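You operate a simulated robot arm through the tools that you are given. There is no shell and no other tool. Be economical: measure what you need, move in short steps, check, and stop when the job is done.

The job below is to be done with a simulated two-armed robot. You get a single attempt, and the scene is never put back.

TASK
Fit the board that the blue card names, plug it in and test.
Fine: push in the blue and yellow plugs, switch on and leave it on; the test has to pass; plug nothing in under power; boards rest only in slots or on the mat.

Only the result counts: the job must be done as asked and must still hold three seconds after the hand-in. Knocking over, shifting, dropping, spilling or breaking anything else fails it.

THE ROBOT
Two 7-joint arms with fingered hands on one trunk, on a base that drives. Base frame: it is fixed to the floor where the robot stands at the start and does not move with it; the origin is under the middle of the robot, x ahead of it, y to its left, z up; the surface under the hand at the start is at about z = 0.772. Lengths are in m, angles in degrees, forces in N, time in s.
The left shoulder is at the start at [0.04, 0.146, 1.154], the right one opposite. With the tool pointing down near the work surface each hand reaches from about 0.28 to 0.72 m from the robot's upright axis, wherever it stands, measured 20 degrees to its own side. Places, roughly: alarm switch [0.4, -0.7, 0.8]; black range knob [0.3, -0.7, 0.8]; black volts knob [0.6, -0.9, 0.9]; blue port [0.5, 0, 0.8]; blue ring latch [0.5, -0.3, 0.8]; blue test button [0.4, -0.6, 0.8]; display of the blue panel [0.4, -0.5, 0.8]; heat switch [0.4, -0.7, 0.8]; left board slot of the blue case [0.5, 0, 0.8]; left fuse holder [0.4, 0.1, 0.8]; middle fuse holder [0.4, 0, 0.8]; open blue case [0.4, -0.2, 0.8]; port marked volt [0.5, -0.3, 0.8]; pump switch [0.4, -0.7, 0.8]; red meter knob [0.6, -0.6, 0.9]; red port [0.5, -0.4, 0.8]. Payload 4 kg a hand.
The tool frame of a hand sits at the grasp point between the pads (the TCP): z along the fingers, y along the line on which they close. The tips reach 0.026 m beyond it. The gripper opens to 0.148 m. The gripper's body begins 0.073 m behind the TCP. The gripper is a hand of 3 fingers: y runs from the thumb to the fingers, the wrist lies at [0, 0, -0.224] in the tool frame, and closing takes about 1.5 s.
Orientation is that of the tool frame in the base frame, as [roll, pitch, yaw] about the fixed x, y, z axes, in that order (R = Rz(yaw) Ry(pitch) Rx(roll)). With the fingers straight down and closing along the base's y, the tool's x points along the base's -x, its y along +y and its z along -z.

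THE INTERFACE
- The arms move only by the tool step_arm. It takes "left_series", "right_series" or both (then of equal length, played together; a hand with none holds still); each is a list of rows, each a list of 6 numbers: the shift along the base's x, y, z in units of 25 mm (1.0 is 25 mm), then the turn, a rotation vector about the base's x, y, z in units of 6 degrees (1.0 is 6 degrees). In form: [[dx, dy, dz, rx, ry, rz], ...]. A call has 1 to 10 rows; each row shifts and turns the commanded pose from where the row before left it. "left_jaw" and "right_jaw" are, for a hand that has rows, the gripper command, from -1 (shut) to 1 (fully open), values between in proportion, set as the call begins (left out, the last holds). A call with a number of a shift or a turn outside -1 to 1 is refused whole. Each row takes 0.2 s and may step no farther than 0.05 m and 8.6 degrees from the row before; otherwise, or with a gripper value out of range, the whole call is refused. A pose out of reach is approached as far as the arm can. The call stops where the force on the tool passes 40 N (or 10 N more than at its start, if that is more) or the arm is blocked; 0.2 s more then pass. The fingers move at their own pace (about 0.108 m/s each) and stop on an object; they squeeze with about 22 N. The grip force told is the motor's: it shows also when the fingers shut on nothing. Time passes only in rows, and 0.2 s behind the last, so rows that do not move let the fingers close. The reply holds the time, the measured pose of the TCP, the force on the tool along the base axes, the opening and the grip force, in the units named above and with some noise, with the torque about the TCP (base axes, N m) and any sound that the robot's microphone picked up.
- Cameras (640 x 400 px; columns grow to the right, rows downward): "scene" is now at [0.0923, -0.0444, 1.3792]; the picture's right is [-0.50, -0.87, 0.00], its down [-0.65, 0.37, -0.67] and it looks along [0.58, -0.33, -0.74] (base axes); focal length 229 px, centre (320, 200). "left" rides on the left gripper at [-0.068, -0.039, -0.09] in its tool frame; the picture's right is [0.50, -0.87, 0.00], its down [0.66, 0.38, -0.65] and it looks along [0.57, 0.33, 0.76] (tool axes); focal length 222 px, centre (320, 200). "right" rides on the right gripper at [0.067, -0.039, -0.09] in its tool frame; the picture's right is [0.50, 0.87, 0.00], its down [-0.66, 0.38, -0.65] and it looks along [-0.57, 0.33, 0.76] (tool axes); focal length 222 px, centre (320, 200). There is no depth. A picture from a camera that has moved, and an enlarged one, comes with that camera's place and axes in the base frame and with its lens. The place of the scene camera against the robot may be out by one fixed shift of up to 0.025 m in any direction.
- camera(camera): a new picture of that camera. No time passes.
- move_column(by): slides the trunk up (or, below 0, down) by that many m; the arms and the scene camera ride with it, the base frame stays. It gives what a move gives, with no picture.
- drive_base(legs): drives the robot by 1 to 6 legs, each [ahead, left, turn to the left] in m, m and degrees, along the robot's own axes; the way and the turn of a leg run together, so that a leg with both is an arc; at most 1.5 m and 180 degrees a leg. The arms and the cameras ride along, it lands a little off, and it stops where it bumps. It gives what a move gives.
- set_fingers(finger1, finger2, thumb_bend, hand): sets how far each is bent, from 0 (flat) to 1 (curled in); at 0.3 the hand is open as for a grip, at 0.7 the pads meet at the TCP. One left out holds its place. A second passes; each finger stops where it meets its share of the squeeze, and holds until it gets a number again. A gripper value or a shape takes the hand back. It gives what a move gives, with no picture; readings hold the bend of each and the force on the fingers (four entries, about 0 where the hand has none), thumb and palm.
- grasp_type(shape, hand): the hand has 3 fingers and takes this shape, open, in about a second: jaw (thumb against the fingers, like two jaws); tri (thumb and two fingers); tip (a fingertip pinch); poke (one finger out to press); point (the index stretched); flat (the hand flat); cup (the hand cupped); fist (a fist). The gripper value then closes the fingers along that shape, each until it touches; the sizes above hold for jaw. It gives what a move gives, with no picture.
- pan_tilt(pan, tilt): turns the head with the scene camera to pan (to the left, within 86 degrees either way) and tilt (down, from -29 to 69), counted from straight ahead of the robot. It gives what a move gives.
- enlarge(camera, box): a new picture of the part [left, top, right, bottom] of that camera's present view, enlarged. No time passes.
- hand_in(): hands the job in; it is judged then, once.

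Go step by step. Nothing tells you exact positions but the pictures and the camera data: compare them with the known pose of the tool, close in by small moves and look again before you grip or let go. The budget is 120 turns and 92 pictures, counting those below and the enlarged ones. Unless the task says otherwise, let go and move clear before handing in, and close with one line.

The tools are called after "Request:" by a JSON object that holds its "name" and its "arguments". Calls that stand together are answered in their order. step_arm: Moves the arms, as the interface text tells. Its arguments: {"type":"object","properties":{"left_series":{"type":"array","items":{"type":"array","items":{"type":"number"}}},"left_jaw":{"type":"number"},"right_series":{"type":"array","items":{"type":"array","items":{"type":"number"}}},"right_jaw":{"type":"number"}},"required":[]} The other tools are called the same way: move_column (by) slides the trunk up or down; grasp_type (shape, hand) gives the hand a shape; set_fingers (finger1, finger2, thumb_bend, hand) moves the fingers one by one; drive_base (legs) drives the base; pan_tilt (pan, tilt) turns the head that bears the scene camera; camera (camera) takes a picture; enlarge (camera, box) takes an enlarged picture of a part of a camera's view; hand_in () hands the job in.

At the start:

```text
time: 0.0
left_ee_pos: [0.4496, -0.0453, 1.1373]
left_orientation: [-179.9, 0.2, -179.9]
left_contact_force: [-1.0, 0.2, 0.1]
left_moment: [0.0, 0.02, -0.03]
left_gripper_width: 0.148
left_finger_force: 0.0
left_shape: jaw
left_bend: [0.3, 0.3, 0.3]
left_finger forces: [0.0, 0.0, 0.1, 0.0, 0.1, 0.1]
right_ee_pos: [0.3361, -0.399, 1.1471]
right_orientation: [180.0, 0.1, 179.9]
right_contact_force: [0.1, 0.1, 0.9]
right_moment: [0.0, -0.05, 0.01]
right_gripper_width: 0.1476
right_finger_force: 0.1
right_shape: jaw
right_bend: [0.3, 0.3, 0.3]
right_finger forces: [0.1, 0.0, 0.0, 0.0, 0.0, 0.0]
trunk travel left (down, up): [-0.325, 0.181]
robot x, y, heading: [-0.0009, 0.0001, 0.5]
head pan, tilt: [-29.8, 48.1]
```

scene: 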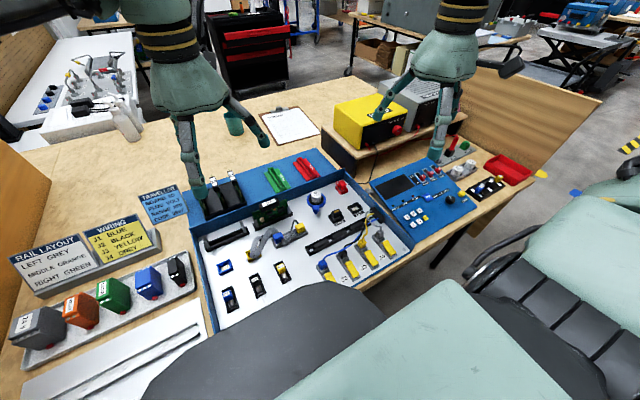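
right: 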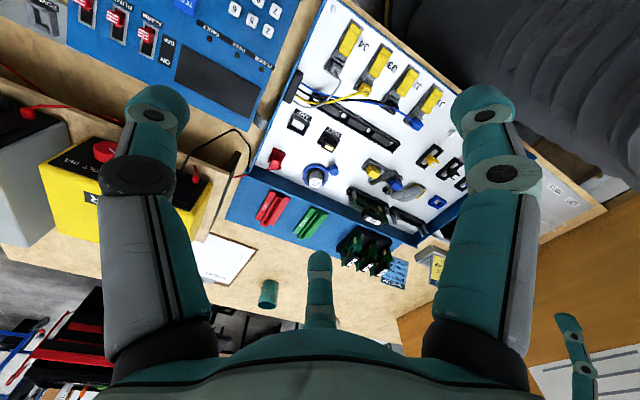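
left: 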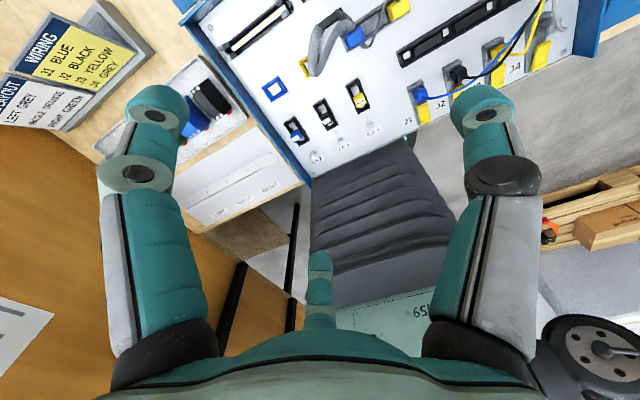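

I see the blue case with ports, boards in a rack to its far left, cards, and a blue panel to the right. I'll read the cards and look closer first.

Request:
{"name": "enlarge", "arguments": {"camera": "scene", "box": [130, 160, 290, 260]}}

Request:
{"name": "enlarge", "arguments": {"camera": "scene", "box": [250, 150, 410, 250]}}

Request:
{"name": "enlarge", "arguments": {"camera": "scene", "box": [200, 190, 360, 290]}}

Request:
{"name": "enlarge", "arguments": {"camera": "scene", "box": [360, 130, 520, 230]}}

```text
4.00 times, centred on (210, 210) of scene
camera zoom: at [0.0923, -0.0444, 1.3792], right [-0.5, -0.87, 0.0], down [-0.65, 0.37, -0.67], along [0.58, -0.33, -0.74], focal length 915 px, centre (760, 160)
```

zoom: 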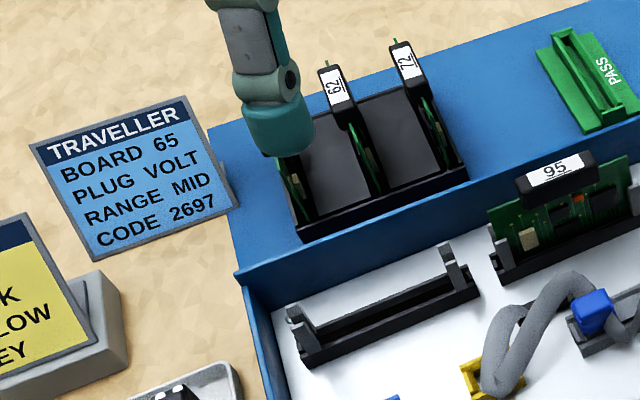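

```text
4.00 times, centred on (330, 200) of scene
camera zoom: at [0.0923, -0.0444, 1.3792], right [-0.5, -0.87, 0.0], down [-0.65, 0.37, -0.67], along [0.58, -0.33, -0.74], focal length 915 px, centre (280, 200)
```

zoom: 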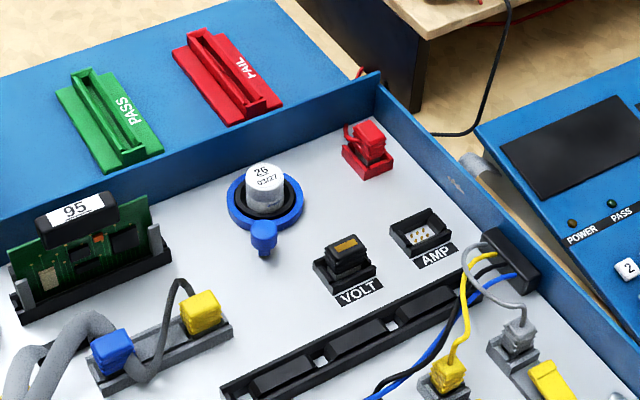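

```text
4.00 times, centred on (280, 240) of scene
camera zoom: at [0.0923, -0.0444, 1.3792], right [-0.5, -0.87, 0.0], down [-0.65, 0.37, -0.67], along [0.58, -0.33, -0.74], focal length 915 px, centre (480, 40)
```

zoom: 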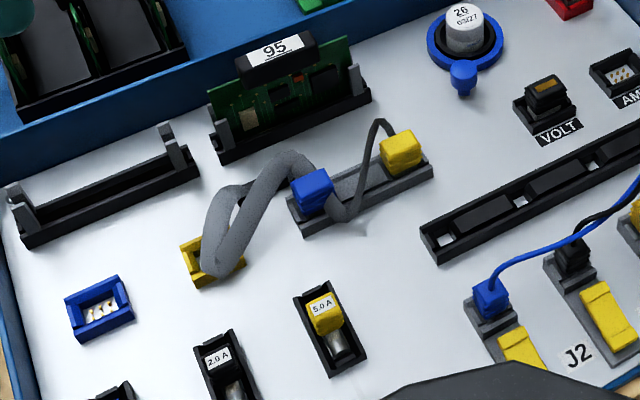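

```text
4.00 times, centred on (440, 180) of scene
camera zoom: at [0.0923, -0.0444, 1.3792], right [-0.5, -0.87, 0.0], down [-0.65, 0.37, -0.67], along [0.58, -0.33, -0.74], focal length 915 px, centre (-160, 280)
```

zoom: 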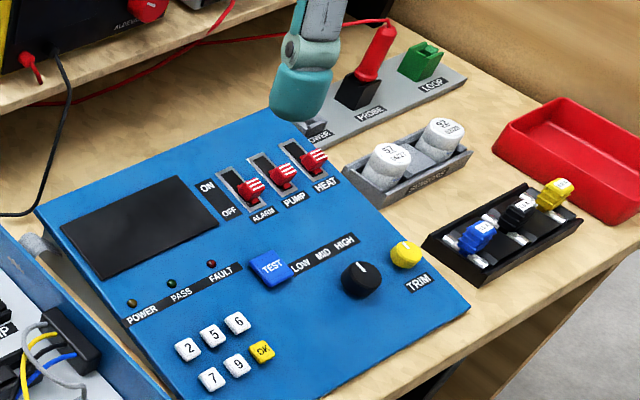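

The traveller says board 65, plug VOLT, range MID, code 2697. The left arm hides one board, so I'll move both arms aside and look again.

Request:
{"name": "step_arm", "arguments": {"left_series": [[-0.3, 1, 0, 0, 0, 0], [-0.3, 1, 0, 0, 0, 0], [-0.3, 1, 0, 0, 0, 0], [-0.3, 1, 0, 0, 0, 0], [-0.3, 1, 0, 0, 0, 0], [-0.3, 1, 0, 0, 0, 0], [-0.3, 1, 0, 0, 0, 0], [-0.3, 1, 0, 0, 0, 0]], "right_series": [[-0.3, -1, 0, 0, 0, 0], [-0.3, -1, 0, 0, 0, 0], [-0.3, -1, 0, 0, 0, 0], [-0.3, -1, 0, 0, 0, 0], [-0.3, -1, 0, 0, 0, 0], [-0.3, -1, 0, 0, 0, 0], [-0.3, -1, 0, 0, 0, 0], [-0.3, -1, 0, 0, 0, 0]]}}

Request:
{"name": "camera", "arguments": {"camera": "scene"}}

Request:
{"name": "enlarge", "arguments": {"camera": "scene", "box": [180, 160, 260, 210]}}

Request:
{"name": "enlarge", "arguments": {"camera": "scene", "box": [240, 200, 340, 262]}}

```text
time: 1.8
left_ee_pos: [0.3875, 0.1579, 1.1368]
left_orientation: [-179.8, 0.0, -180.0]
left_contact_force: [0.6, 0.4, 0.8]
left_moment: [0.02, -0.02, -0.02]
left_gripper_width: 0.148
left_finger_force: 0.1
left_shape: jaw
left_bend: [0.3, 0.3, 0.3]
left_finger forces: [0.0, 0.1, 0.0, 0.0, 0.0, 0.0]
right_ee_pos: [0.2741, -0.6005, 1.1493]
right_orientation: [-179.9, 0.1, 179.9]
right_contact_force: [0.1, -0.5, -0.8]
right_moment: [0.02, 0.0, 0.01]
right_gripper_width: 0.148
right_finger_force: 0.0
right_shape: jaw
right_bend: [0.3, 0.3, 0.3]
right_finger forces: [0.1, 0.0, 0.1, 0.0, 0.0, 0.0]
trunk travel left (down, up): [-0.325, 0.181]
robot x, y, heading: [-0.0044, 0.0007, -0.4]
head pan, tilt: [-29.8, 48.1]
```

```text
84 pictures are left
camera scene: at [0.0918, -0.0436, 1.3793], right [-0.5, -0.87, 0.0], down [-0.65, 0.37, -0.67], along [0.58, -0.33, -0.74], focal length 229 px, centre (320, 200)
```

scene: 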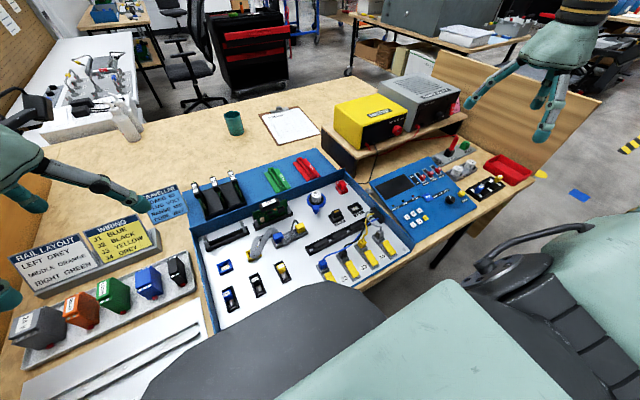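

```text
8.00 times, centred on (220, 185) of scene
camera zoom: at [0.0918, -0.0436, 1.3793], right [-0.5, -0.87, 0.0], down [-0.65, 0.37, -0.67], along [0.58, -0.33, -0.74], focal length 1830 px, centre (1120, 320)
```

zoom: 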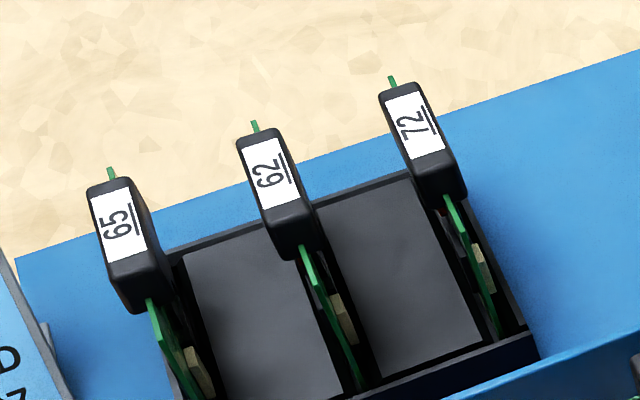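

```text
6.40 times, centred on (290, 231) of scene
camera zoom: at [0.0918, -0.0436, 1.3793], right [-0.5, -0.87, 0.0], down [-0.65, 0.37, -0.67], along [0.58, -0.33, -0.74], focal length 1464 px, centre (512, 2)
```

zoom: 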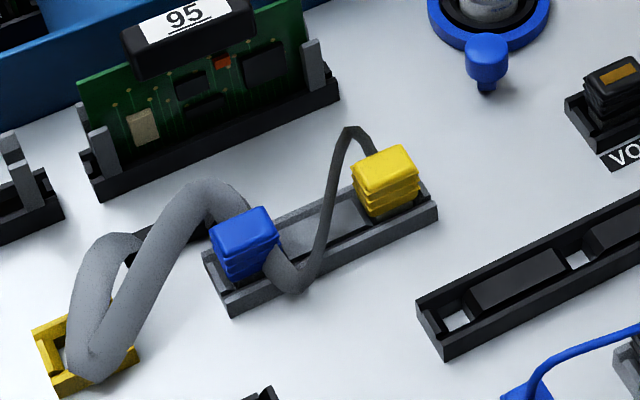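

Board 65 is the leftmost in the rack. I'll look at the panel and case with both hand cameras now.

Request:
{"name": "camera", "arguments": {"camera": "right"}}

Request:
{"name": "enlarge", "arguments": {"camera": "scene", "box": [365, 150, 445, 200]}}

Request:
{"name": "enlarge", "arguments": {"camera": "scene", "box": [435, 130, 531, 190]}}

Request:
{"name": "camera", "arguments": {"camera": "left"}}

```text
81 pictures are left
camera right: at [0.2067, -0.6404, 1.2381], right [-0.5, 0.87, 0.0], down [0.65, 0.38, 0.65], along [0.57, 0.33, -0.76], focal length 222 px, centre (320, 200)
```

right: 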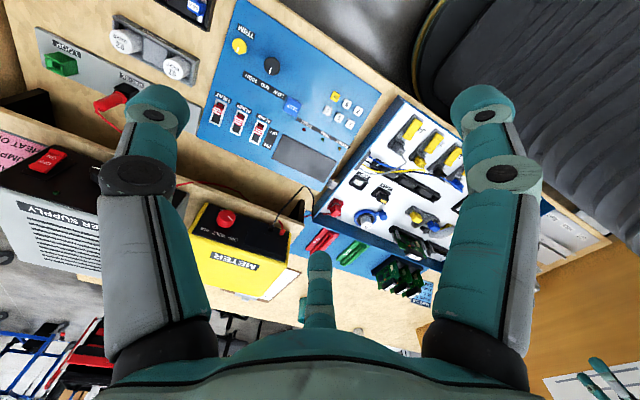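

```text
8.00 times, centred on (405, 175) of scene
camera zoom: at [0.0918, -0.0436, 1.3793], right [-0.5, -0.87, 0.0], down [-0.65, 0.37, -0.67], along [0.58, -0.33, -0.74], focal length 1830 px, centre (-360, 400)
```

zoom: 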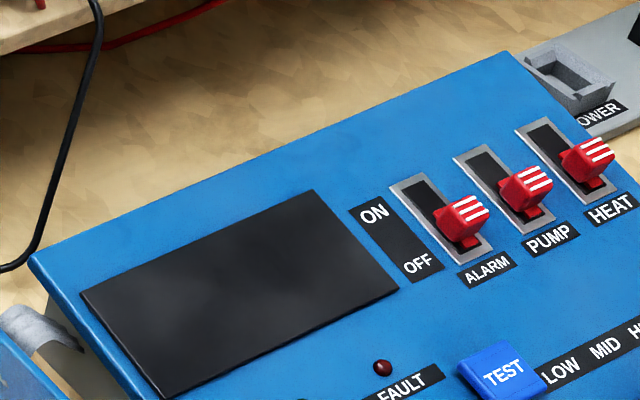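

```text
6.67 times, centred on (483, 160) of scene
camera zoom: at [0.0918, -0.0436, 1.3793], right [-0.5, -0.87, 0.0], down [-0.65, 0.37, -0.67], along [0.58, -0.33, -0.74], focal length 1525 px, centre (-767, 467)
```

zoom: 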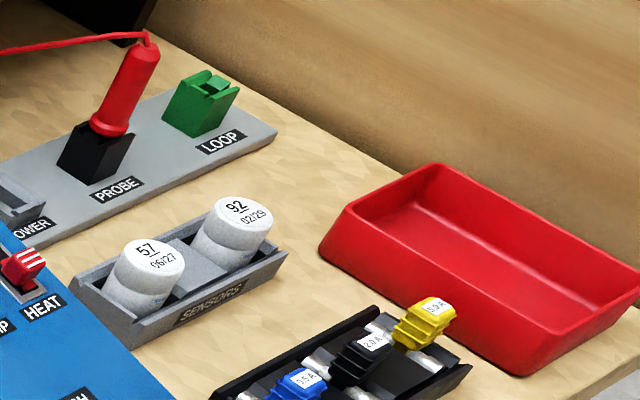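

```text
78 pictures are left
camera left: at [0.4552, 0.118, 1.2281], right [-0.5, -0.87, 0.0], down [-0.66, 0.38, 0.65], along [-0.57, 0.32, -0.76], focal length 222 px, centre (320, 200)
```

left: 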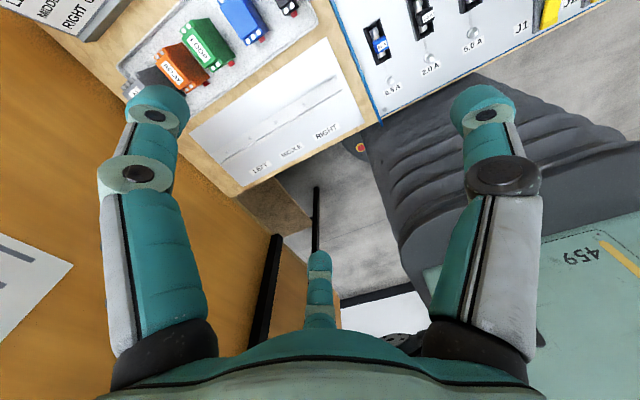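

There's a power supply with a rocker and a pink note on the shelf. Let me read it.

Request:
{"name": "enlarge", "arguments": {"camera": "right", "box": [0, 80, 128, 260]}}

Request:
{"name": "pan_tilt", "arguments": {"pan": -50, "tilt": 38}}

Request:
{"name": "camera", "arguments": {"camera": "scene"}}

```text
2.22 times, centred on (64, 170) of right
camera zoom: at [0.2067, -0.6404, 1.2381], right [-0.5, 0.87, 0.0], down [0.65, 0.38, 0.65], along [0.57, 0.33, -0.76], focal length 494 px, centre (889, 267)
```

zoom: 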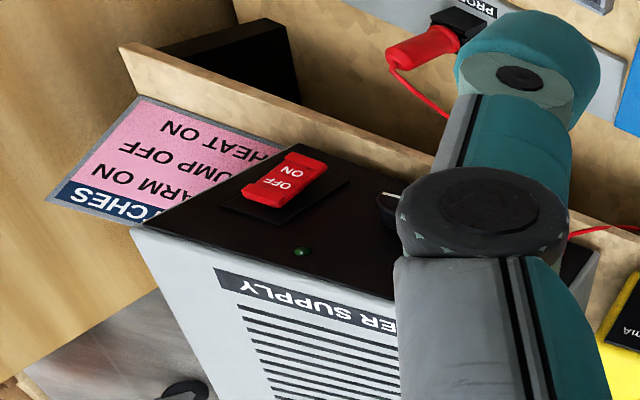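

```text
time: 2.6
left_ee_pos: [0.3891, 0.1569, 1.1383]
left_orientation: [-179.9, 0.0, -179.8]
left_contact_force: [0.7, 0.5, 0.5]
left_moment: [0.02, 0.01, -0.01]
left_gripper_width: 0.1477
left_finger_force: 0.1
left_shape: jaw
left_bend: [0.3, 0.3, 0.3]
left_finger forces: [0.0, 0.0, 0.0, 0.0, 0.0, 0.0]
right_ee_pos: [0.2744, -0.5998, 1.1492]
right_orientation: [180.0, 0.0, 179.9]
right_contact_force: [0.2, -0.4, -0.6]
right_moment: [-0.02, -0.02, -0.01]
right_gripper_width: 0.148
right_finger_force: 0.1
right_shape: jaw
right_bend: [0.3, 0.3, 0.3]
right_finger forces: [0.0, 0.0, 0.0, 0.1, 0.0, 0.0]
trunk travel left (down, up): [-0.325, 0.181]
robot x, y, heading: [0.0011, -0.0019, 0.1]
head pan, tilt: [-50.0, 38.0]
```

```text
76 pictures are left
camera scene: at [0.0796, -0.0714, 1.3938], right [-0.77, -0.64, 0.0], down [-0.4, 0.47, -0.79], along [0.51, -0.6, -0.62], focal length 229 px, centre (320, 200)
```

scene: 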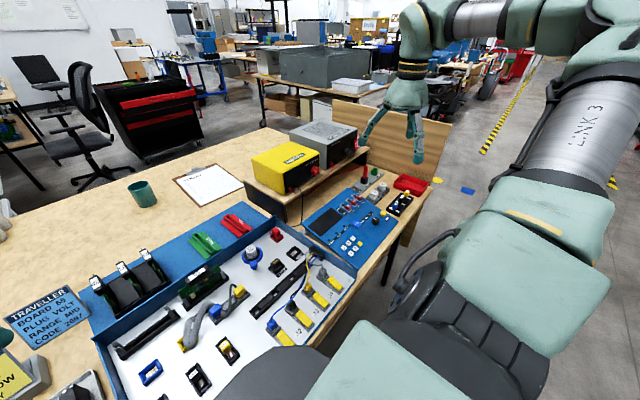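

The task switch seems to be the power-supply rocker; the pink note belongs to another job. Everything seems axis-aligned; board 65 handle is near (0.69, 0.045). I'll bring the left hand near above it and look.

Request:
{"name": "step_arm", "arguments": {"left_series": [[1, -0.45, 0, 0, 0, 0], [1, -0.45, 0, 0, 0, 0], [1, -0.45, 0, 0, 0, 0], [1, -0.45, 0, 0, 0, 0], [1, -0.45, 0, 0, 0, 0], [1, -0.45, 0, 0, 0, 0], [1, -0.45, 0, 0, 0, 0], [1, -0.45, 0, 0, 0, 0], [1, -0.45, -0.5, 0, 0, 0], [1, -0.45, -0.5, 0, 0, 0]], "left_jaw": -0.3}}

Request:
{"name": "camera", "arguments": {"camera": "left"}}

Request:
{"name": "pan_tilt", "arguments": {"pan": -15, "tilt": 45}}

Request:
{"name": "camera", "arguments": {"camera": "scene"}}

```text
time: 4.8
left_ee_pos: [0.6355, 0.0411, 1.1132]
left_orientation: [180.0, 0.1, 180.0]
left_contact_force: [-0.8, 0.0, 0.7]
left_moment: [-0.01, 0.02, 0.02]
left_gripper_width: 0.052
left_finger_force: 0.0
left_shape: jaw
left_bend: [0.77, 0.77, 0.7]
left_finger forces: [0.0, 0.0, 0.0, 0.1, 0.1, 0.0]
right_ee_pos: [0.2781, -0.6035, 1.1464]
right_orientation: [179.7, 0.0, 179.9]
right_contact_force: [0.2, -0.9, 0.3]
right_moment: [0.03, 0.03, -0.02]
right_gripper_width: 0.1481
right_finger_force: 0.0
right_shape: jaw
right_bend: [0.3, 0.3, 0.3]
right_finger forces: [0.0, 0.0, 0.1, 0.0, 0.0, 0.1]
trunk travel left (down, up): [-0.325, 0.181]
robot x, y, heading: [0.0025, 0.0023, -0.1]
head pan, tilt: [-50.0, 38.0]
```

```text
75 pictures are left
camera left: at [0.7035, 0.001, 1.2028], right [-0.5, -0.87, 0.0], down [-0.66, 0.38, 0.65], along [-0.56, 0.33, -0.76], focal length 222 px, centre (320, 200)
```

left: 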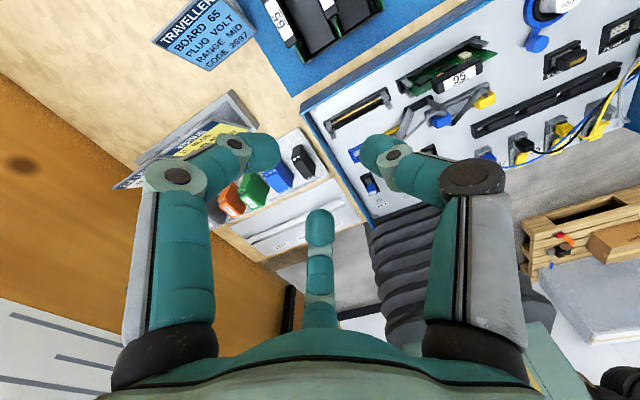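

```text
time: 5.8
left_ee_pos: [0.6359, 0.0429, 1.1127]
left_orientation: [-179.8, 0.1, -179.9]
left_contact_force: [-0.3, -0.1, 0.7]
left_moment: [0.05, 0.02, 0.02]
left_gripper_width: 0.0522
left_finger_force: 0.1
left_shape: jaw
left_bend: [0.77, 0.77, 0.7]
left_finger forces: [0.0, 0.0, 0.0, 0.0, 0.1, 0.0]
right_ee_pos: [0.276, -0.6016, 1.1486]
right_orientation: [180.0, 0.0, 179.9]
right_contact_force: [0.7, 0.6, -0.3]
right_moment: [0.01, 0.03, 0.0]
right_gripper_width: 0.1476
right_finger_force: 0.0
right_shape: jaw
right_bend: [0.3, 0.3, 0.3]
right_finger forces: [0.1, 0.0, 0.1, 0.1, 0.0, 0.0]
trunk travel left (down, up): [-0.325, 0.181]
robot x, y, heading: [-0.0029, 0.0008, -0.1]
head pan, tilt: [-15.0, 45.0]
```

```text
74 pictures are left
camera scene: at [0.1027, -0.0265, 1.3836], right [-0.26, -0.97, 0.0], down [-0.68, 0.18, -0.71], along [0.68, -0.18, -0.71], focal length 229 px, centre (320, 200)
```

scene: 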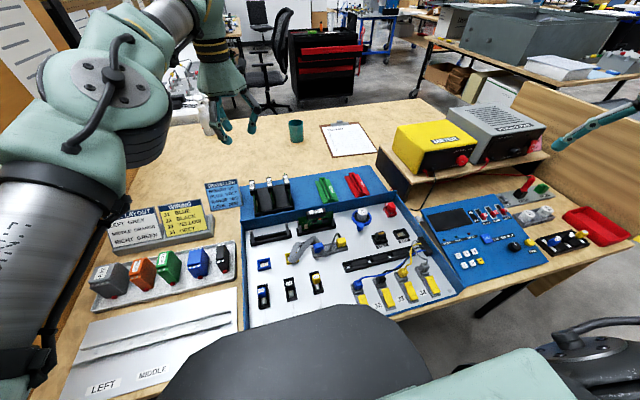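

Measured: left slot runs along y, centre about (0.552, 0.017). I'll move the left hand right above board 65 for a close view.

Request:
{"name": "step_arm", "arguments": {"left_series": [[0.5, 0, -1, 0, 0, 0], [0.5, 0, -1, 0, 0, 0], [0.5, 0, -1, 0, 0, 0], [0.6, 0, -1, 0, 0, 0]]}}

Request:
{"name": "camera", "arguments": {"camera": "left"}}

Request:
{"name": "enlarge", "arguments": {"camera": "scene", "box": [200, 130, 328, 210]}}

```text
time: 6.8
left_ee_pos: [0.6414, 0.0029, 1.038]
left_orientation: [-179.9, 0.1, -179.9]
left_contact_force: [0.6, 0.4, -0.2]
left_moment: [0.01, 0.0, 0.03]
left_gripper_width: 0.0519
left_finger_force: 0.1
left_shape: jaw
left_bend: [0.77, 0.77, 0.7]
left_finger forces: [0.0, 0.0, 0.0, 0.0, 0.0, 0.1]
left hand out of reach, approached as far as the arm can: row 1, 2, 3, 4
right_ee_pos: [0.2774, -0.601, 1.1479]
right_orientation: [-179.9, 0.0, 179.9]
right_contact_force: [-1.0, 0.1, -0.4]
right_moment: [-0.04, 0.05, 0.01]
right_gripper_width: 0.1478
right_finger_force: 0.1
right_shape: jaw
right_bend: [0.3, 0.3, 0.3]
right_finger forces: [0.0, 0.1, 0.0, 0.1, 0.0, 0.1]
trunk travel left (down, up): [-0.325, 0.181]
robot x, y, heading: [0.0002, 0.0009, -0.0]
head pan, tilt: [-15.0, 45.0]
```

```text
73 pictures are left
camera left: at [0.7084, -0.0364, 1.1286], right [-0.5, -0.87, 0.0], down [-0.66, 0.38, 0.65], along [-0.57, 0.32, -0.76], focal length 222 px, centre (320, 200)
```

left: 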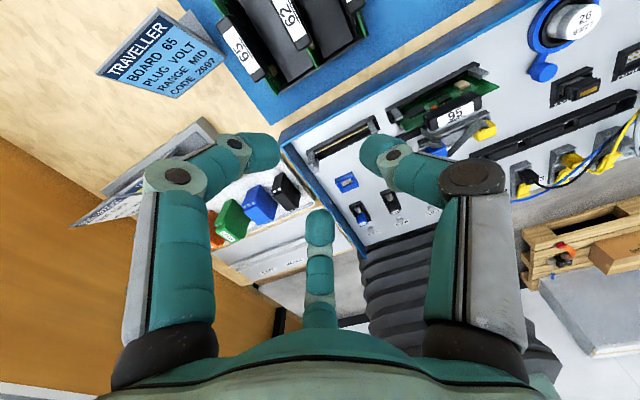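

```text
5.00 times, centred on (264, 170) of scene
camera zoom: at [0.1033, -0.0267, 1.3835], right [-0.26, -0.97, 0.0], down [-0.68, 0.18, -0.71], along [0.68, -0.18, -0.71], focal length 1144 px, centre (600, 350)
```

zoom: 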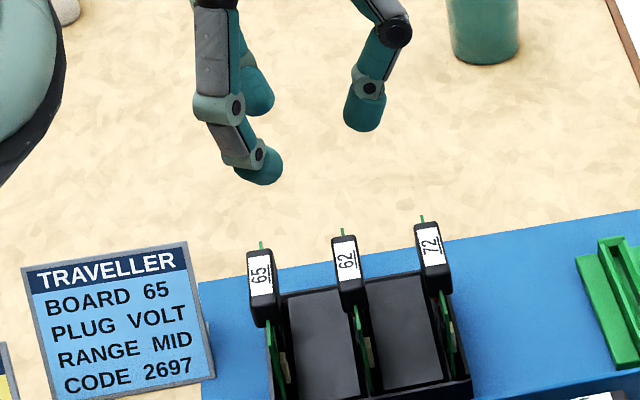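

Board 65's handle is about (0.717, 0.043, 0.88), just past the left arm's reach. I'll drive ahead a little.

Request:
{"name": "drive_base", "arguments": {"legs": [[0.06, 0, 0]]}}

```text
time: 8.0
left_ee_pos: [0.6872, 0.0024, 1.0469]
left_orientation: [-179.9, 0.9, -180.0]
left_contact_force: [0.6, 0.2, -0.2]
left_moment: [0.0, -0.02, -0.01]
left_gripper_width: 0.0518
left_finger_force: 0.0
left_shape: jaw
left_bend: [0.77, 0.77, 0.7]
left_finger forces: [0.0, 0.0, 0.1, 0.0, 0.0, 0.0]
right_ee_pos: [0.3212, -0.6009, 1.1526]
right_orientation: [179.9, 0.7, 179.8]
right_contact_force: [0.5, 0.9, -0.1]
right_moment: [0.01, 0.01, 0.02]
right_gripper_width: 0.1478
right_finger_force: 0.0
right_shape: jaw
right_bend: [0.3, 0.3, 0.3]
right_finger forces: [0.0, 0.0, 0.1, 0.1, 0.0, 0.1]
trunk travel left (down, up): [-0.325, 0.181]
robot x, y, heading: [0.0534, 0.0006, 0.0]
head pan, tilt: [-15.0, 45.0]
stopped in leg 1: the robot was blocked; the commanded pose is now the measured one
```

It touched something at 0.053 m. I'll back off a touch and check that nothing moved.

Request:
{"name": "drive_base", "arguments": {"legs": [[-0.012, 0, 0]]}}

Request:
{"name": "camera", "arguments": {"camera": "scene"}}

Request:
{"name": "camera", "arguments": {"camera": "left"}}

```text
time: 8.8
left_ee_pos: [0.6876, 0.002, 1.0394]
left_orientation: [-179.9, 0.1, -180.0]
left_contact_force: [0.0, -0.6, -0.7]
left_moment: [0.0, 0.02, -0.01]
left_gripper_width: 0.0517
left_finger_force: 0.0
left_shape: jaw
left_bend: [0.77, 0.77, 0.7]
left_finger forces: [0.0, 0.1, 0.0, 0.0, 0.1, 0.0]
right_ee_pos: [0.3226, -0.6017, 1.1487]
right_orientation: [180.0, 0.1, 179.7]
right_contact_force: [0.1, 0.3, -0.2]
right_moment: [-0.04, -0.04, -0.01]
right_gripper_width: 0.1478
right_finger_force: 0.0
right_shape: jaw
right_bend: [0.3, 0.3, 0.3]
right_finger forces: [0.0, 0.0, 0.0, 0.2, 0.0, 0.0]
trunk travel left (down, up): [-0.325, 0.181]
robot x, y, heading: [0.0463, -0.0014, -0.2]
head pan, tilt: [-15.0, 45.0]
```

```text
71 pictures are left
camera scene: at [0.1493, -0.0266, 1.3834], right [-0.26, -0.97, 0.0], down [-0.68, 0.18, -0.71], along [0.68, -0.18, -0.71], focal length 229 px, centre (320, 200)
```

scene: 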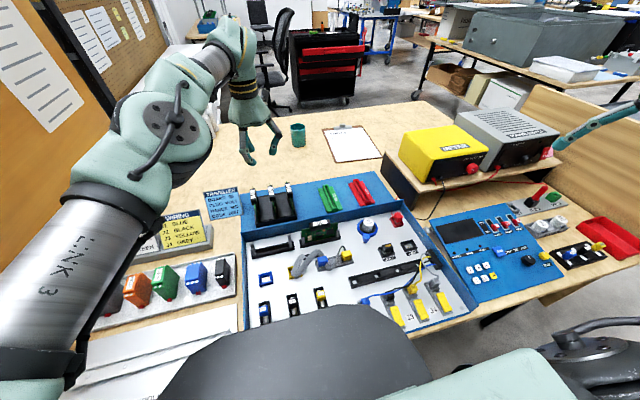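

```text
70 pictures are left
camera left: at [0.754, -0.0369, 1.1301], right [-0.5, -0.87, 0.0], down [-0.66, 0.38, 0.65], along [-0.56, 0.32, -0.76], focal length 222 px, centre (320, 200)
```

left: 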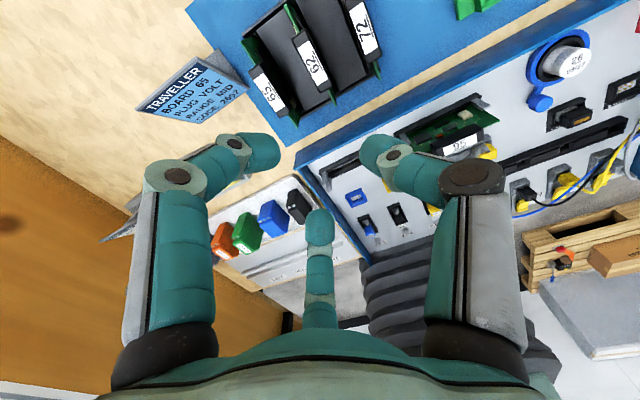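

Nothing moved. I'll bring the hand over board 65's handle and look again.

Request:
{"name": "step_arm", "arguments": {"left_series": [[0.65, 0.8, -1, 0, 0, 0], [0.65, 0.8, -1, 0, 0, 0], [0, 0, -1, 0, 0, 0]]}}

Request:
{"name": "camera", "arguments": {"camera": "left"}}

Request:
{"name": "enlarge", "arguments": {"camera": "scene", "box": [210, 130, 338, 210]}}

```text
time: 9.6
left_ee_pos: [0.7015, 0.0319, 0.9699]
left_orientation: [-179.7, 0.3, -180.0]
left_contact_force: [-0.6, 0.2, 0.2]
left_moment: [-0.03, 0.02, -0.01]
left_gripper_width: 0.052
left_finger_force: 0.1
left_shape: jaw
left_bend: [0.77, 0.77, 0.7]
left_finger forces: [0.0, 0.0, 0.0, 0.1, 0.0, 0.0]
left hand out of reach, approached as far as the arm can: row 1, 2
right_ee_pos: [0.3218, -0.6009, 1.1492]
right_orientation: [-179.9, 0.2, 179.7]
right_contact_force: [0.1, 0.1, -0.1]
right_moment: [-0.01, 0.02, -0.02]
right_gripper_width: 0.1479
right_finger_force: 0.1
right_shape: jaw
right_bend: [0.3, 0.3, 0.3]
right_finger forces: [0.1, 0.1, 0.0, 0.0, 0.1, 0.1]
trunk travel left (down, up): [-0.325, 0.181]
robot x, y, heading: [0.0468, 0.0013, 0.2]
head pan, tilt: [-15.0, 45.0]
```

```text
69 pictures are left
camera left: at [0.7692, -0.0073, 1.0607], right [-0.5, -0.87, 0.0], down [-0.66, 0.38, 0.65], along [-0.56, 0.32, -0.76], focal length 222 px, centre (320, 200)
```

left: 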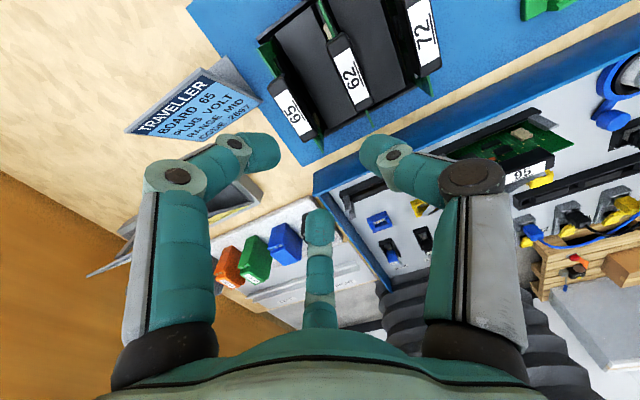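

```text
5.00 times, centred on (274, 170) of scene
camera zoom: at [0.1477, -0.0261, 1.3836], right [-0.26, -0.97, 0.0], down [-0.68, 0.18, -0.71], along [0.68, -0.18, -0.71], focal length 1144 px, centre (550, 350)
```

zoom: 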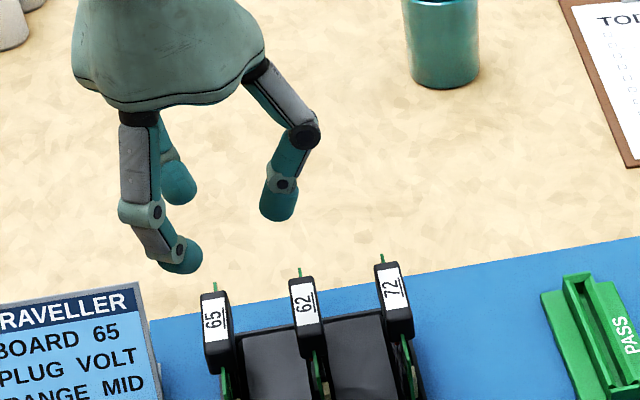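

Triangulating over views puts the 65 label at about (0.718, 0.0525, 0.84). I'll tilt the hand 10° outward in the board's plane for reach and align above it.

Request:
{"name": "step_arm", "arguments": {"left_series": [[0, 0, 0, 0, -0.84, 0], [0, 0.4, 0, 0, -0.83, 0], [0.33, 0.42, 0, 0, 0, 0], [0.33, 0, -1, 0, 0, 0], [0, 0, -1, 0, 0, 0]]}}

Request:
{"name": "camera", "arguments": {"camera": "left"}}

Request:
{"name": "enlarge", "arguments": {"camera": "scene", "box": [210, 130, 338, 210]}}

```text
time: 10.8
left_ee_pos: [0.7182, 0.0502, 0.9202]
left_orientation: [-179.6, 10.3, -180.0]
left_contact_force: [-0.5, -1.6, 0.1]
left_moment: [0.02, 0.01, 0.01]
left_gripper_width: 0.0517
left_finger_force: 0.1
left_shape: jaw
left_bend: [0.77, 0.77, 0.7]
left_finger forces: [0.1, 0.1, 0.0, 0.0, 0.0, 0.1]
right_ee_pos: [0.321, -0.6008, 1.1495]
right_orientation: [-179.9, 0.1, 179.9]
right_contact_force: [-0.4, -0.1, -0.4]
right_moment: [0.03, 0.0, -0.04]
right_gripper_width: 0.1482
right_finger_force: 0.0
right_shape: jaw
right_bend: [0.3, 0.3, 0.3]
right_finger forces: [0.1, 0.0, 0.1, 0.0, 0.0, 0.0]
trunk travel left (down, up): [-0.325, 0.181]
robot x, y, heading: [0.0449, -0.0006, -0.1]
head pan, tilt: [-15.0, 45.0]
```

```text
67 pictures are left
camera left: at [0.768, 0.0121, 1.021], right [-0.49, -0.87, -0.09], down [-0.76, 0.38, 0.52], along [-0.42, 0.32, -0.85], focal length 222 px, centre (320, 200)
```

left: 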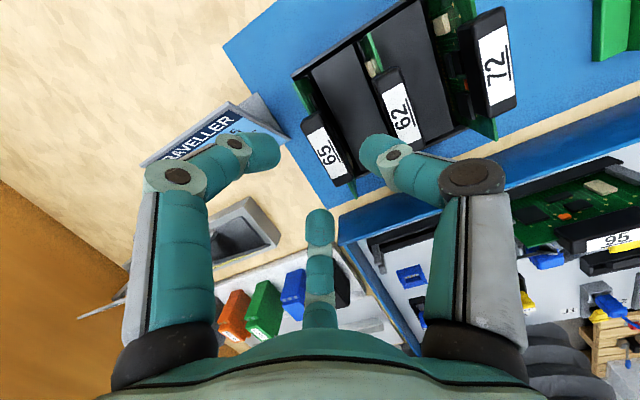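

```text
5.00 times, centred on (274, 170) of scene
camera zoom: at [0.148, -0.0262, 1.3835], right [-0.26, -0.97, 0.0], down [-0.68, 0.18, -0.71], along [0.68, -0.18, -0.71], focal length 1144 px, centre (550, 350)
```

zoom: 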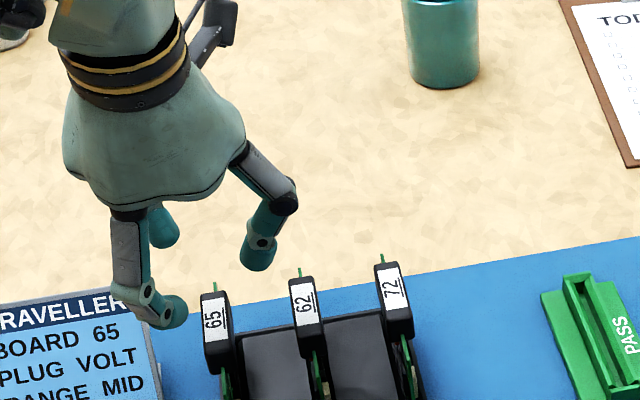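

Consistent. I'll descend to the handle, straddling it.

Request:
{"name": "step_arm", "arguments": {"left_series": [[0, 0.1, -1, 0, 0, 0], [0, 0, -1, 0, 0, 0], [0, 0, -0.9, 0, 0, 0]]}}

Request:
{"name": "camera", "arguments": {"camera": "left"}}

Request:
{"name": "enlarge", "arguments": {"camera": "scene", "box": [210, 130, 338, 210]}}

```text
time: 11.6
left_ee_pos: [0.7185, 0.0531, 0.8481]
left_orientation: [-179.7, 10.4, -180.0]
left_contact_force: [0.2, 0.2, 0.8]
left_moment: [0.0, -0.03, 0.04]
left_gripper_width: 0.0515
left_finger_force: 0.0
left_shape: jaw
left_bend: [0.77, 0.77, 0.7]
left_finger forces: [0.0, 0.0, 0.0, 0.0, 0.1, 0.0]
right_ee_pos: [0.3202, -0.6013, 1.1475]
right_orientation: [180.0, 0.3, 179.9]
right_contact_force: [-0.5, 0.7, 0.2]
right_moment: [0.02, -0.03, 0.01]
right_gripper_width: 0.1479
right_finger_force: 0.0
right_shape: jaw
right_bend: [0.3, 0.3, 0.3]
right_finger forces: [0.0, 0.1, 0.0, 0.0, 0.0, 0.1]
trunk travel left (down, up): [-0.325, 0.181]
robot x, y, heading: [0.0489, -0.0019, -0.1]
head pan, tilt: [-15.0, 45.0]
```

```text
65 pictures are left
camera left: at [0.7688, 0.0145, 0.9496], right [-0.49, -0.87, -0.09], down [-0.76, 0.38, 0.53], along [-0.42, 0.32, -0.85], focal length 222 px, centre (320, 200)
```

left: 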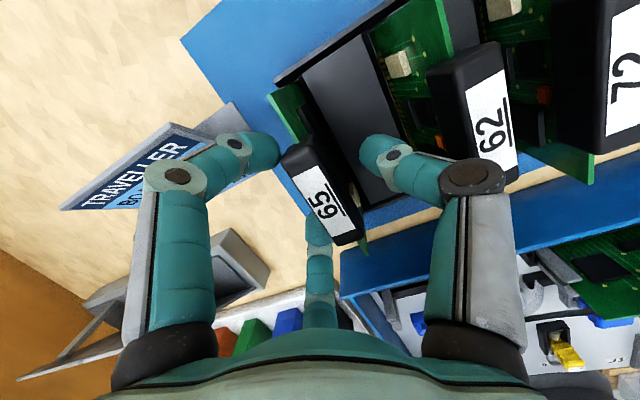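

```text
5.00 times, centred on (274, 170) of scene
camera zoom: at [0.148, -0.0266, 1.3835], right [-0.26, -0.97, 0.0], down [-0.68, 0.18, -0.71], along [0.68, -0.18, -0.71], focal length 1144 px, centre (550, 350)
```

zoom: 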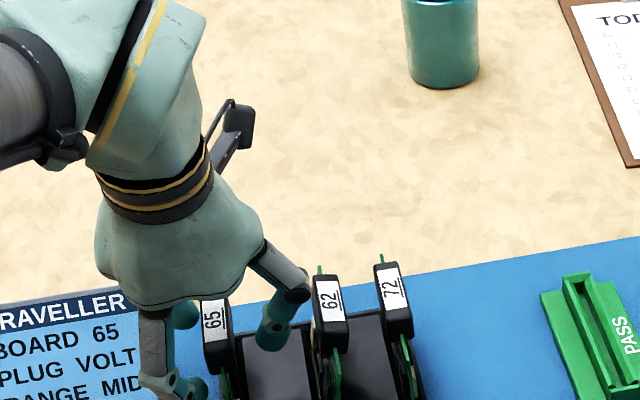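

The hand straddles handle 65; the thumb knuckle has leaned board 62 slightly, and closing should free it. Closing now.

Request:
{"name": "step_arm", "arguments": {"left_series": [[0, 0, 0, 0, 0, 0], [0, 0, 0, 0, 0, 0], [0, 0, 0, 0, 0, 0], [0, 0, 0, 0, 0, 0], [0, 0, 0, 0, 0, 0], [0, 0, 0, 0, 0, 0]], "left_jaw": -1}}

Request:
{"name": "enlarge", "arguments": {"camera": "scene", "box": [210, 130, 338, 210]}}

Request:
{"name": "camera", "arguments": {"camera": "left"}}

```text
time: 13.0
left_ee_pos: [0.7189, 0.0547, 0.8487]
left_orientation: [-179.8, 10.3, -180.0]
left_contact_force: [-0.3, -0.2, -1.1]
left_moment: [-0.01, 0.03, -0.01]
left_gripper_width: 0.0138
left_finger_force: 21.7
left_shape: jaw
left_bend: [0.76, 0.73, 0.72]
left_finger forces: [0.0, 0.2, 0.1, 0.1, 17.8, 0.1]
right_ee_pos: [0.3206, -0.6018, 1.1493]
right_orientation: [-179.9, 0.2, 179.7]
right_contact_force: [0.0, -0.2, 0.6]
right_moment: [0.06, 0.0, 0.02]
right_gripper_width: 0.1482
right_finger_force: 0.0
right_shape: jaw
right_bend: [0.3, 0.3, 0.3]
right_finger forces: [0.0, 0.0, 0.0, 0.0, 0.1, 0.0]
trunk travel left (down, up): [-0.325, 0.181]
robot x, y, heading: [0.0422, 0.0032, -0.1]
head pan, tilt: [-15.0, 45.0]
```

```text
5.00 times, centred on (274, 170) of scene
camera zoom: at [0.1478, -0.0264, 1.3836], right [-0.26, -0.97, 0.0], down [-0.68, 0.18, -0.71], along [0.68, -0.18, -0.71], focal length 1144 px, centre (550, 350)
```

zoom: 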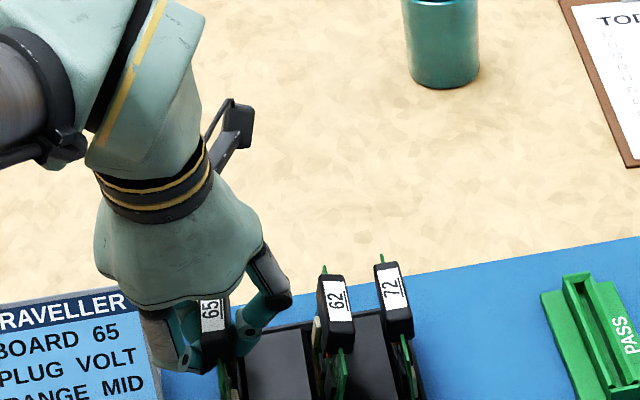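

```text
62 pictures are left
camera left: at [0.7688, 0.0149, 0.95], right [-0.49, -0.87, -0.09], down [-0.76, 0.38, 0.53], along [-0.42, 0.32, -0.85], focal length 222 px, centre (320, 200)
```

left: 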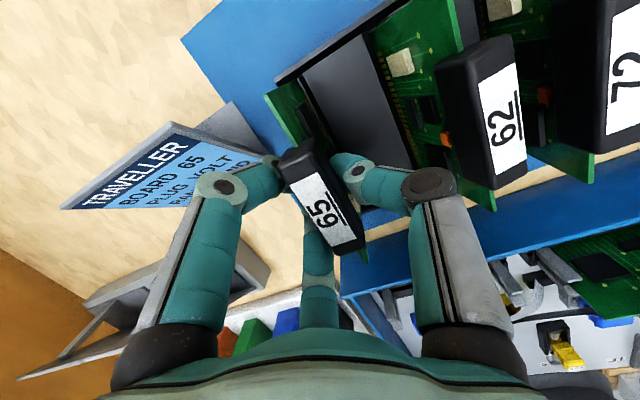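

Gripped (13.8 mm). Board 62 leans over now; I'll right it later. Lifting 65 straight up.

Request:
{"name": "step_arm", "arguments": {"left_series": [[0, 0, 0.4, 0, 0, 0], [0, 0, 0.6, 0, 0, 0], [0, 0, 0.8, 0, 0, 0], [0, 0, 1, 0, 0, 0], [0, 0, 1, 0, 0, 0], [0, 0, 1, 0, 0, 0]]}}

Request:
{"name": "camera", "arguments": {"camera": "scene"}}

Request:
{"name": "camera", "arguments": {"camera": "left"}}

```text
time: 14.4
left_ee_pos: [0.718, 0.0551, 0.9685]
left_orientation: [-179.8, 10.4, -180.0]
left_contact_force: [0.0, -0.3, -1.6]
left_moment: [0.03, 0.02, 0.0]
left_gripper_width: 0.0137
left_finger_force: 22.1
left_shape: jaw
left_bend: [0.76, 0.73, 0.72]
left_finger forces: [0.1, 0.2, 0.0, 0.0, 17.8, 0.1]
right_ee_pos: [0.3197, -0.6015, 1.1493]
right_orientation: [180.0, 0.2, 179.8]
right_contact_force: [-0.2, 0.5, -0.1]
right_moment: [-0.03, -0.02, -0.01]
right_gripper_width: 0.1478
right_finger_force: 0.1
right_shape: jaw
right_bend: [0.3, 0.3, 0.3]
right_finger forces: [0.0, 0.1, 0.0, 0.0, 0.0, 0.1]
trunk travel left (down, up): [-0.325, 0.181]
robot x, y, heading: [0.0444, 0.0033, 0.0]
head pan, tilt: [-15.0, 45.0]
```

```text
61 pictures are left
camera scene: at [0.1474, -0.0266, 1.3836], right [-0.26, -0.97, 0.0], down [-0.68, 0.18, -0.71], along [0.68, -0.18, -0.71], focal length 229 px, centre (320, 200)
```

scene: 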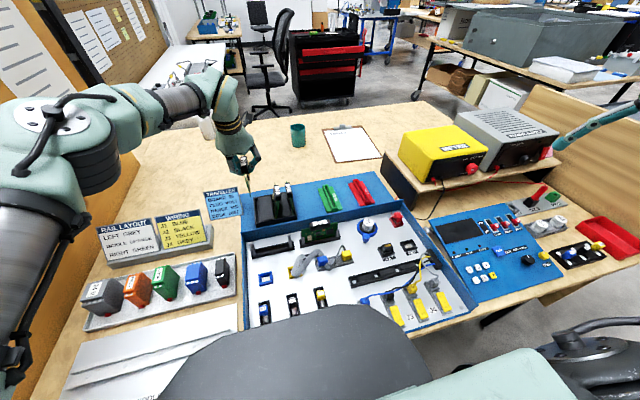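

```text
60 pictures are left
camera left: at [0.768, 0.0155, 1.0694], right [-0.49, -0.87, -0.09], down [-0.76, 0.38, 0.53], along [-0.42, 0.32, -0.85], focal length 222 px, centre (320, 200)
```

left: 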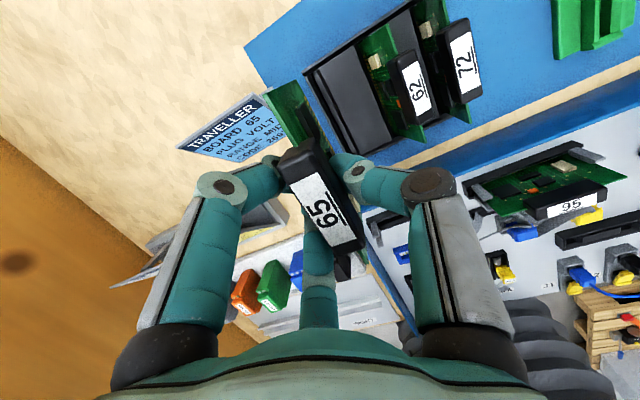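

Board 65 is out. I'll carry it over the left slot, yawing -90° on the way.

Request:
{"name": "step_arm", "arguments": {"left_series": [[-0.5, -0.1, 0, 0, 0, -1], [-0.5, -0.1, 0, 0, 0, -1], [-0.5, -0.1, 0, 0, 0, -1], [-0.5, -0.1, 0, 0, 0, -1], [-0.5, -0.1, 0, 0, 0, -1], [-0.5, -0.1, 0, 0, 0, -1], [-0.5, -0.1, 0, 0, 0, -1], [-0.5, -0.1, 0, 0, 0, -1]]}}

Request:
{"name": "step_arm", "arguments": {"left_series": [[-0.4, -0.1, 0, 0, 0, -1], [-0.4, -0.1, 0, 0, 0, -1], [-0.4, -0.1, 0, 0, 0, -1], [-0.4, -0.1, 0, 0, 0, -1], [-0.4, -0.1, 0, 0, 0, -1], [-0.4, -0.1, 0, 0, 0, -1], [-0.3, -0.1, 0, 0, 0, -1], [0, 0, 0, 0, 0, 0]]}}

Request:
{"name": "camera", "arguments": {"camera": "left"}}

Request:
{"name": "camera", "arguments": {"camera": "scene"}}

```text
time: 16.2
left_ee_pos: [0.6181, 0.0348, 0.9682]
left_orientation: [-179.9, 10.3, 131.9]
left_contact_force: [0.3, 0.1, -1.4]
left_moment: [-0.02, 0.01, 0.0]
left_gripper_width: 0.0142
left_finger_force: 21.6
left_shape: jaw
left_bend: [0.76, 0.73, 0.72]
left_finger forces: [0.0, 0.2, 0.0, 0.0, 17.8, 0.0]
right_ee_pos: [0.3201, -0.6008, 1.1501]
right_orientation: [-179.9, 0.2, 179.8]
right_contact_force: [-0.3, 0.8, -0.1]
right_moment: [0.01, -0.01, -0.01]
right_gripper_width: 0.1479
right_finger_force: 0.1
right_shape: jaw
right_bend: [0.3, 0.3, 0.3]
right_finger forces: [0.0, 0.1, 0.0, 0.0, 0.0, 0.0]
trunk travel left (down, up): [-0.325, 0.181]
robot x, y, heading: [0.0459, -0.0022, -0.1]
head pan, tilt: [-15.0, 45.0]
```

```text
time: 18.0
left_ee_pos: [0.5522, 0.0159, 0.9687]
left_orientation: [-179.7, 10.3, 89.9]
left_contact_force: [0.1, -0.2, -0.7]
left_moment: [0.01, -0.01, -0.01]
left_gripper_width: 0.0139
left_finger_force: 22.3
left_shape: jaw
left_bend: [0.76, 0.73, 0.72]
left_finger forces: [0.0, 0.2, 0.1, 0.0, 17.9, 0.0]
right_ee_pos: [0.3203, -0.6022, 1.1486]
right_orientation: [-179.9, 0.2, 179.9]
right_contact_force: [-0.8, 0.2, -0.6]
right_moment: [0.02, -0.01, 0.03]
right_gripper_width: 0.1476
right_finger_force: 0.1
right_shape: jaw
right_bend: [0.3, 0.3, 0.3]
right_finger forces: [0.1, 0.1, 0.1, 0.0, 0.0, 0.0]
trunk travel left (down, up): [-0.325, 0.181]
robot x, y, heading: [0.0448, -0.0045, 0.0]
head pan, tilt: [-15.0, 45.0]
```

```text
59 pictures are left
camera left: at [0.5127, -0.0346, 1.0692], right [-0.87, 0.49, -0.09], down [0.38, 0.76, 0.52], along [0.32, 0.42, -0.85], focal length 222 px, centre (320, 200)
```

left: 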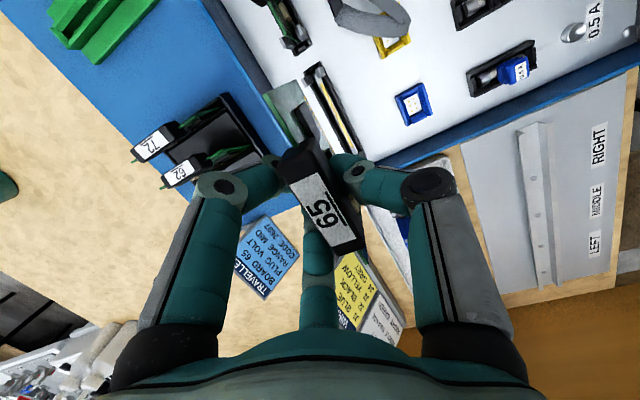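

```text
58 pictures are left
camera scene: at [0.1478, -0.0264, 1.3836], right [-0.26, -0.97, 0.0], down [-0.68, 0.18, -0.71], along [0.68, -0.18, -0.71], focal length 229 px, centre (320, 200)
```

scene: 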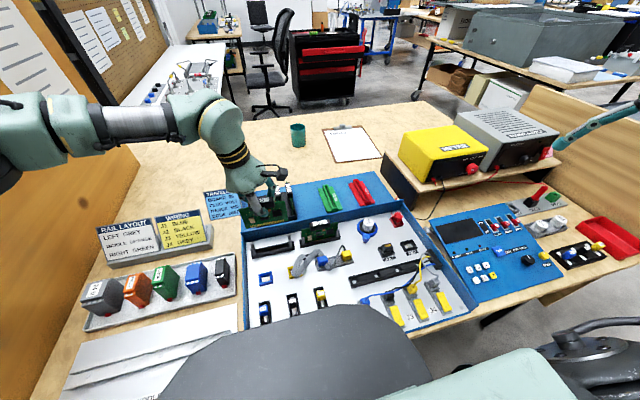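

The board is above the left slot. I'll look closely at the alignment, and use the right hand camera from the side as well.

Request:
{"name": "enlarge", "arguments": {"camera": "left", "box": [240, 30, 480, 180]}}

Request:
{"name": "enlarge", "arguments": {"camera": "scene", "box": [220, 160, 380, 260]}}

```text
2.67 times, centred on (360, 105) of left
camera zoom: at [0.5127, -0.0346, 1.0692], right [-0.87, 0.49, -0.09], down [0.38, 0.76, 0.52], along [0.32, 0.42, -0.85], focal length 592 px, centre (213, 453)
```

zoom: 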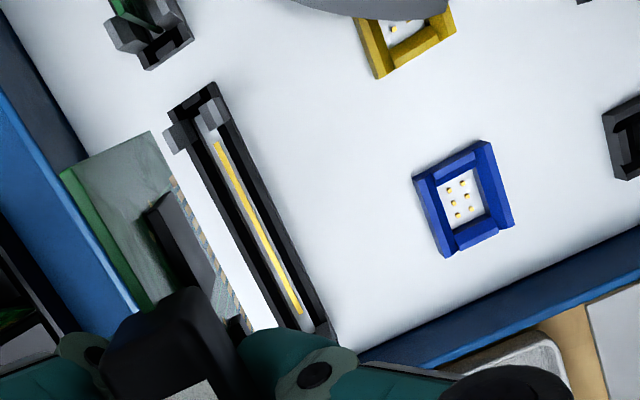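

```text
4.00 times, centred on (300, 210) of scene
camera zoom: at [0.1478, -0.0264, 1.3836], right [-0.26, -0.97, 0.0], down [-0.68, 0.18, -0.71], along [0.68, -0.18, -0.71], focal length 915 px, centre (400, 160)
```

zoom: 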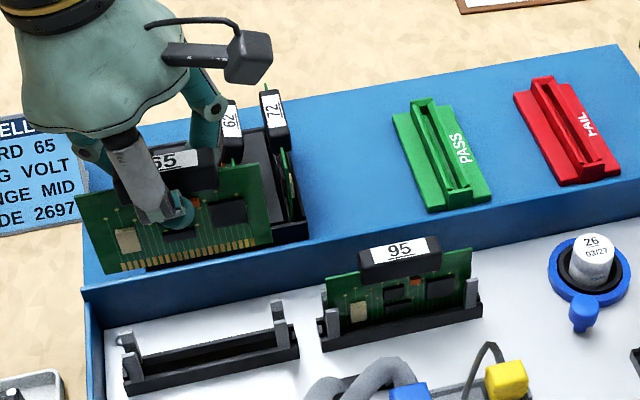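

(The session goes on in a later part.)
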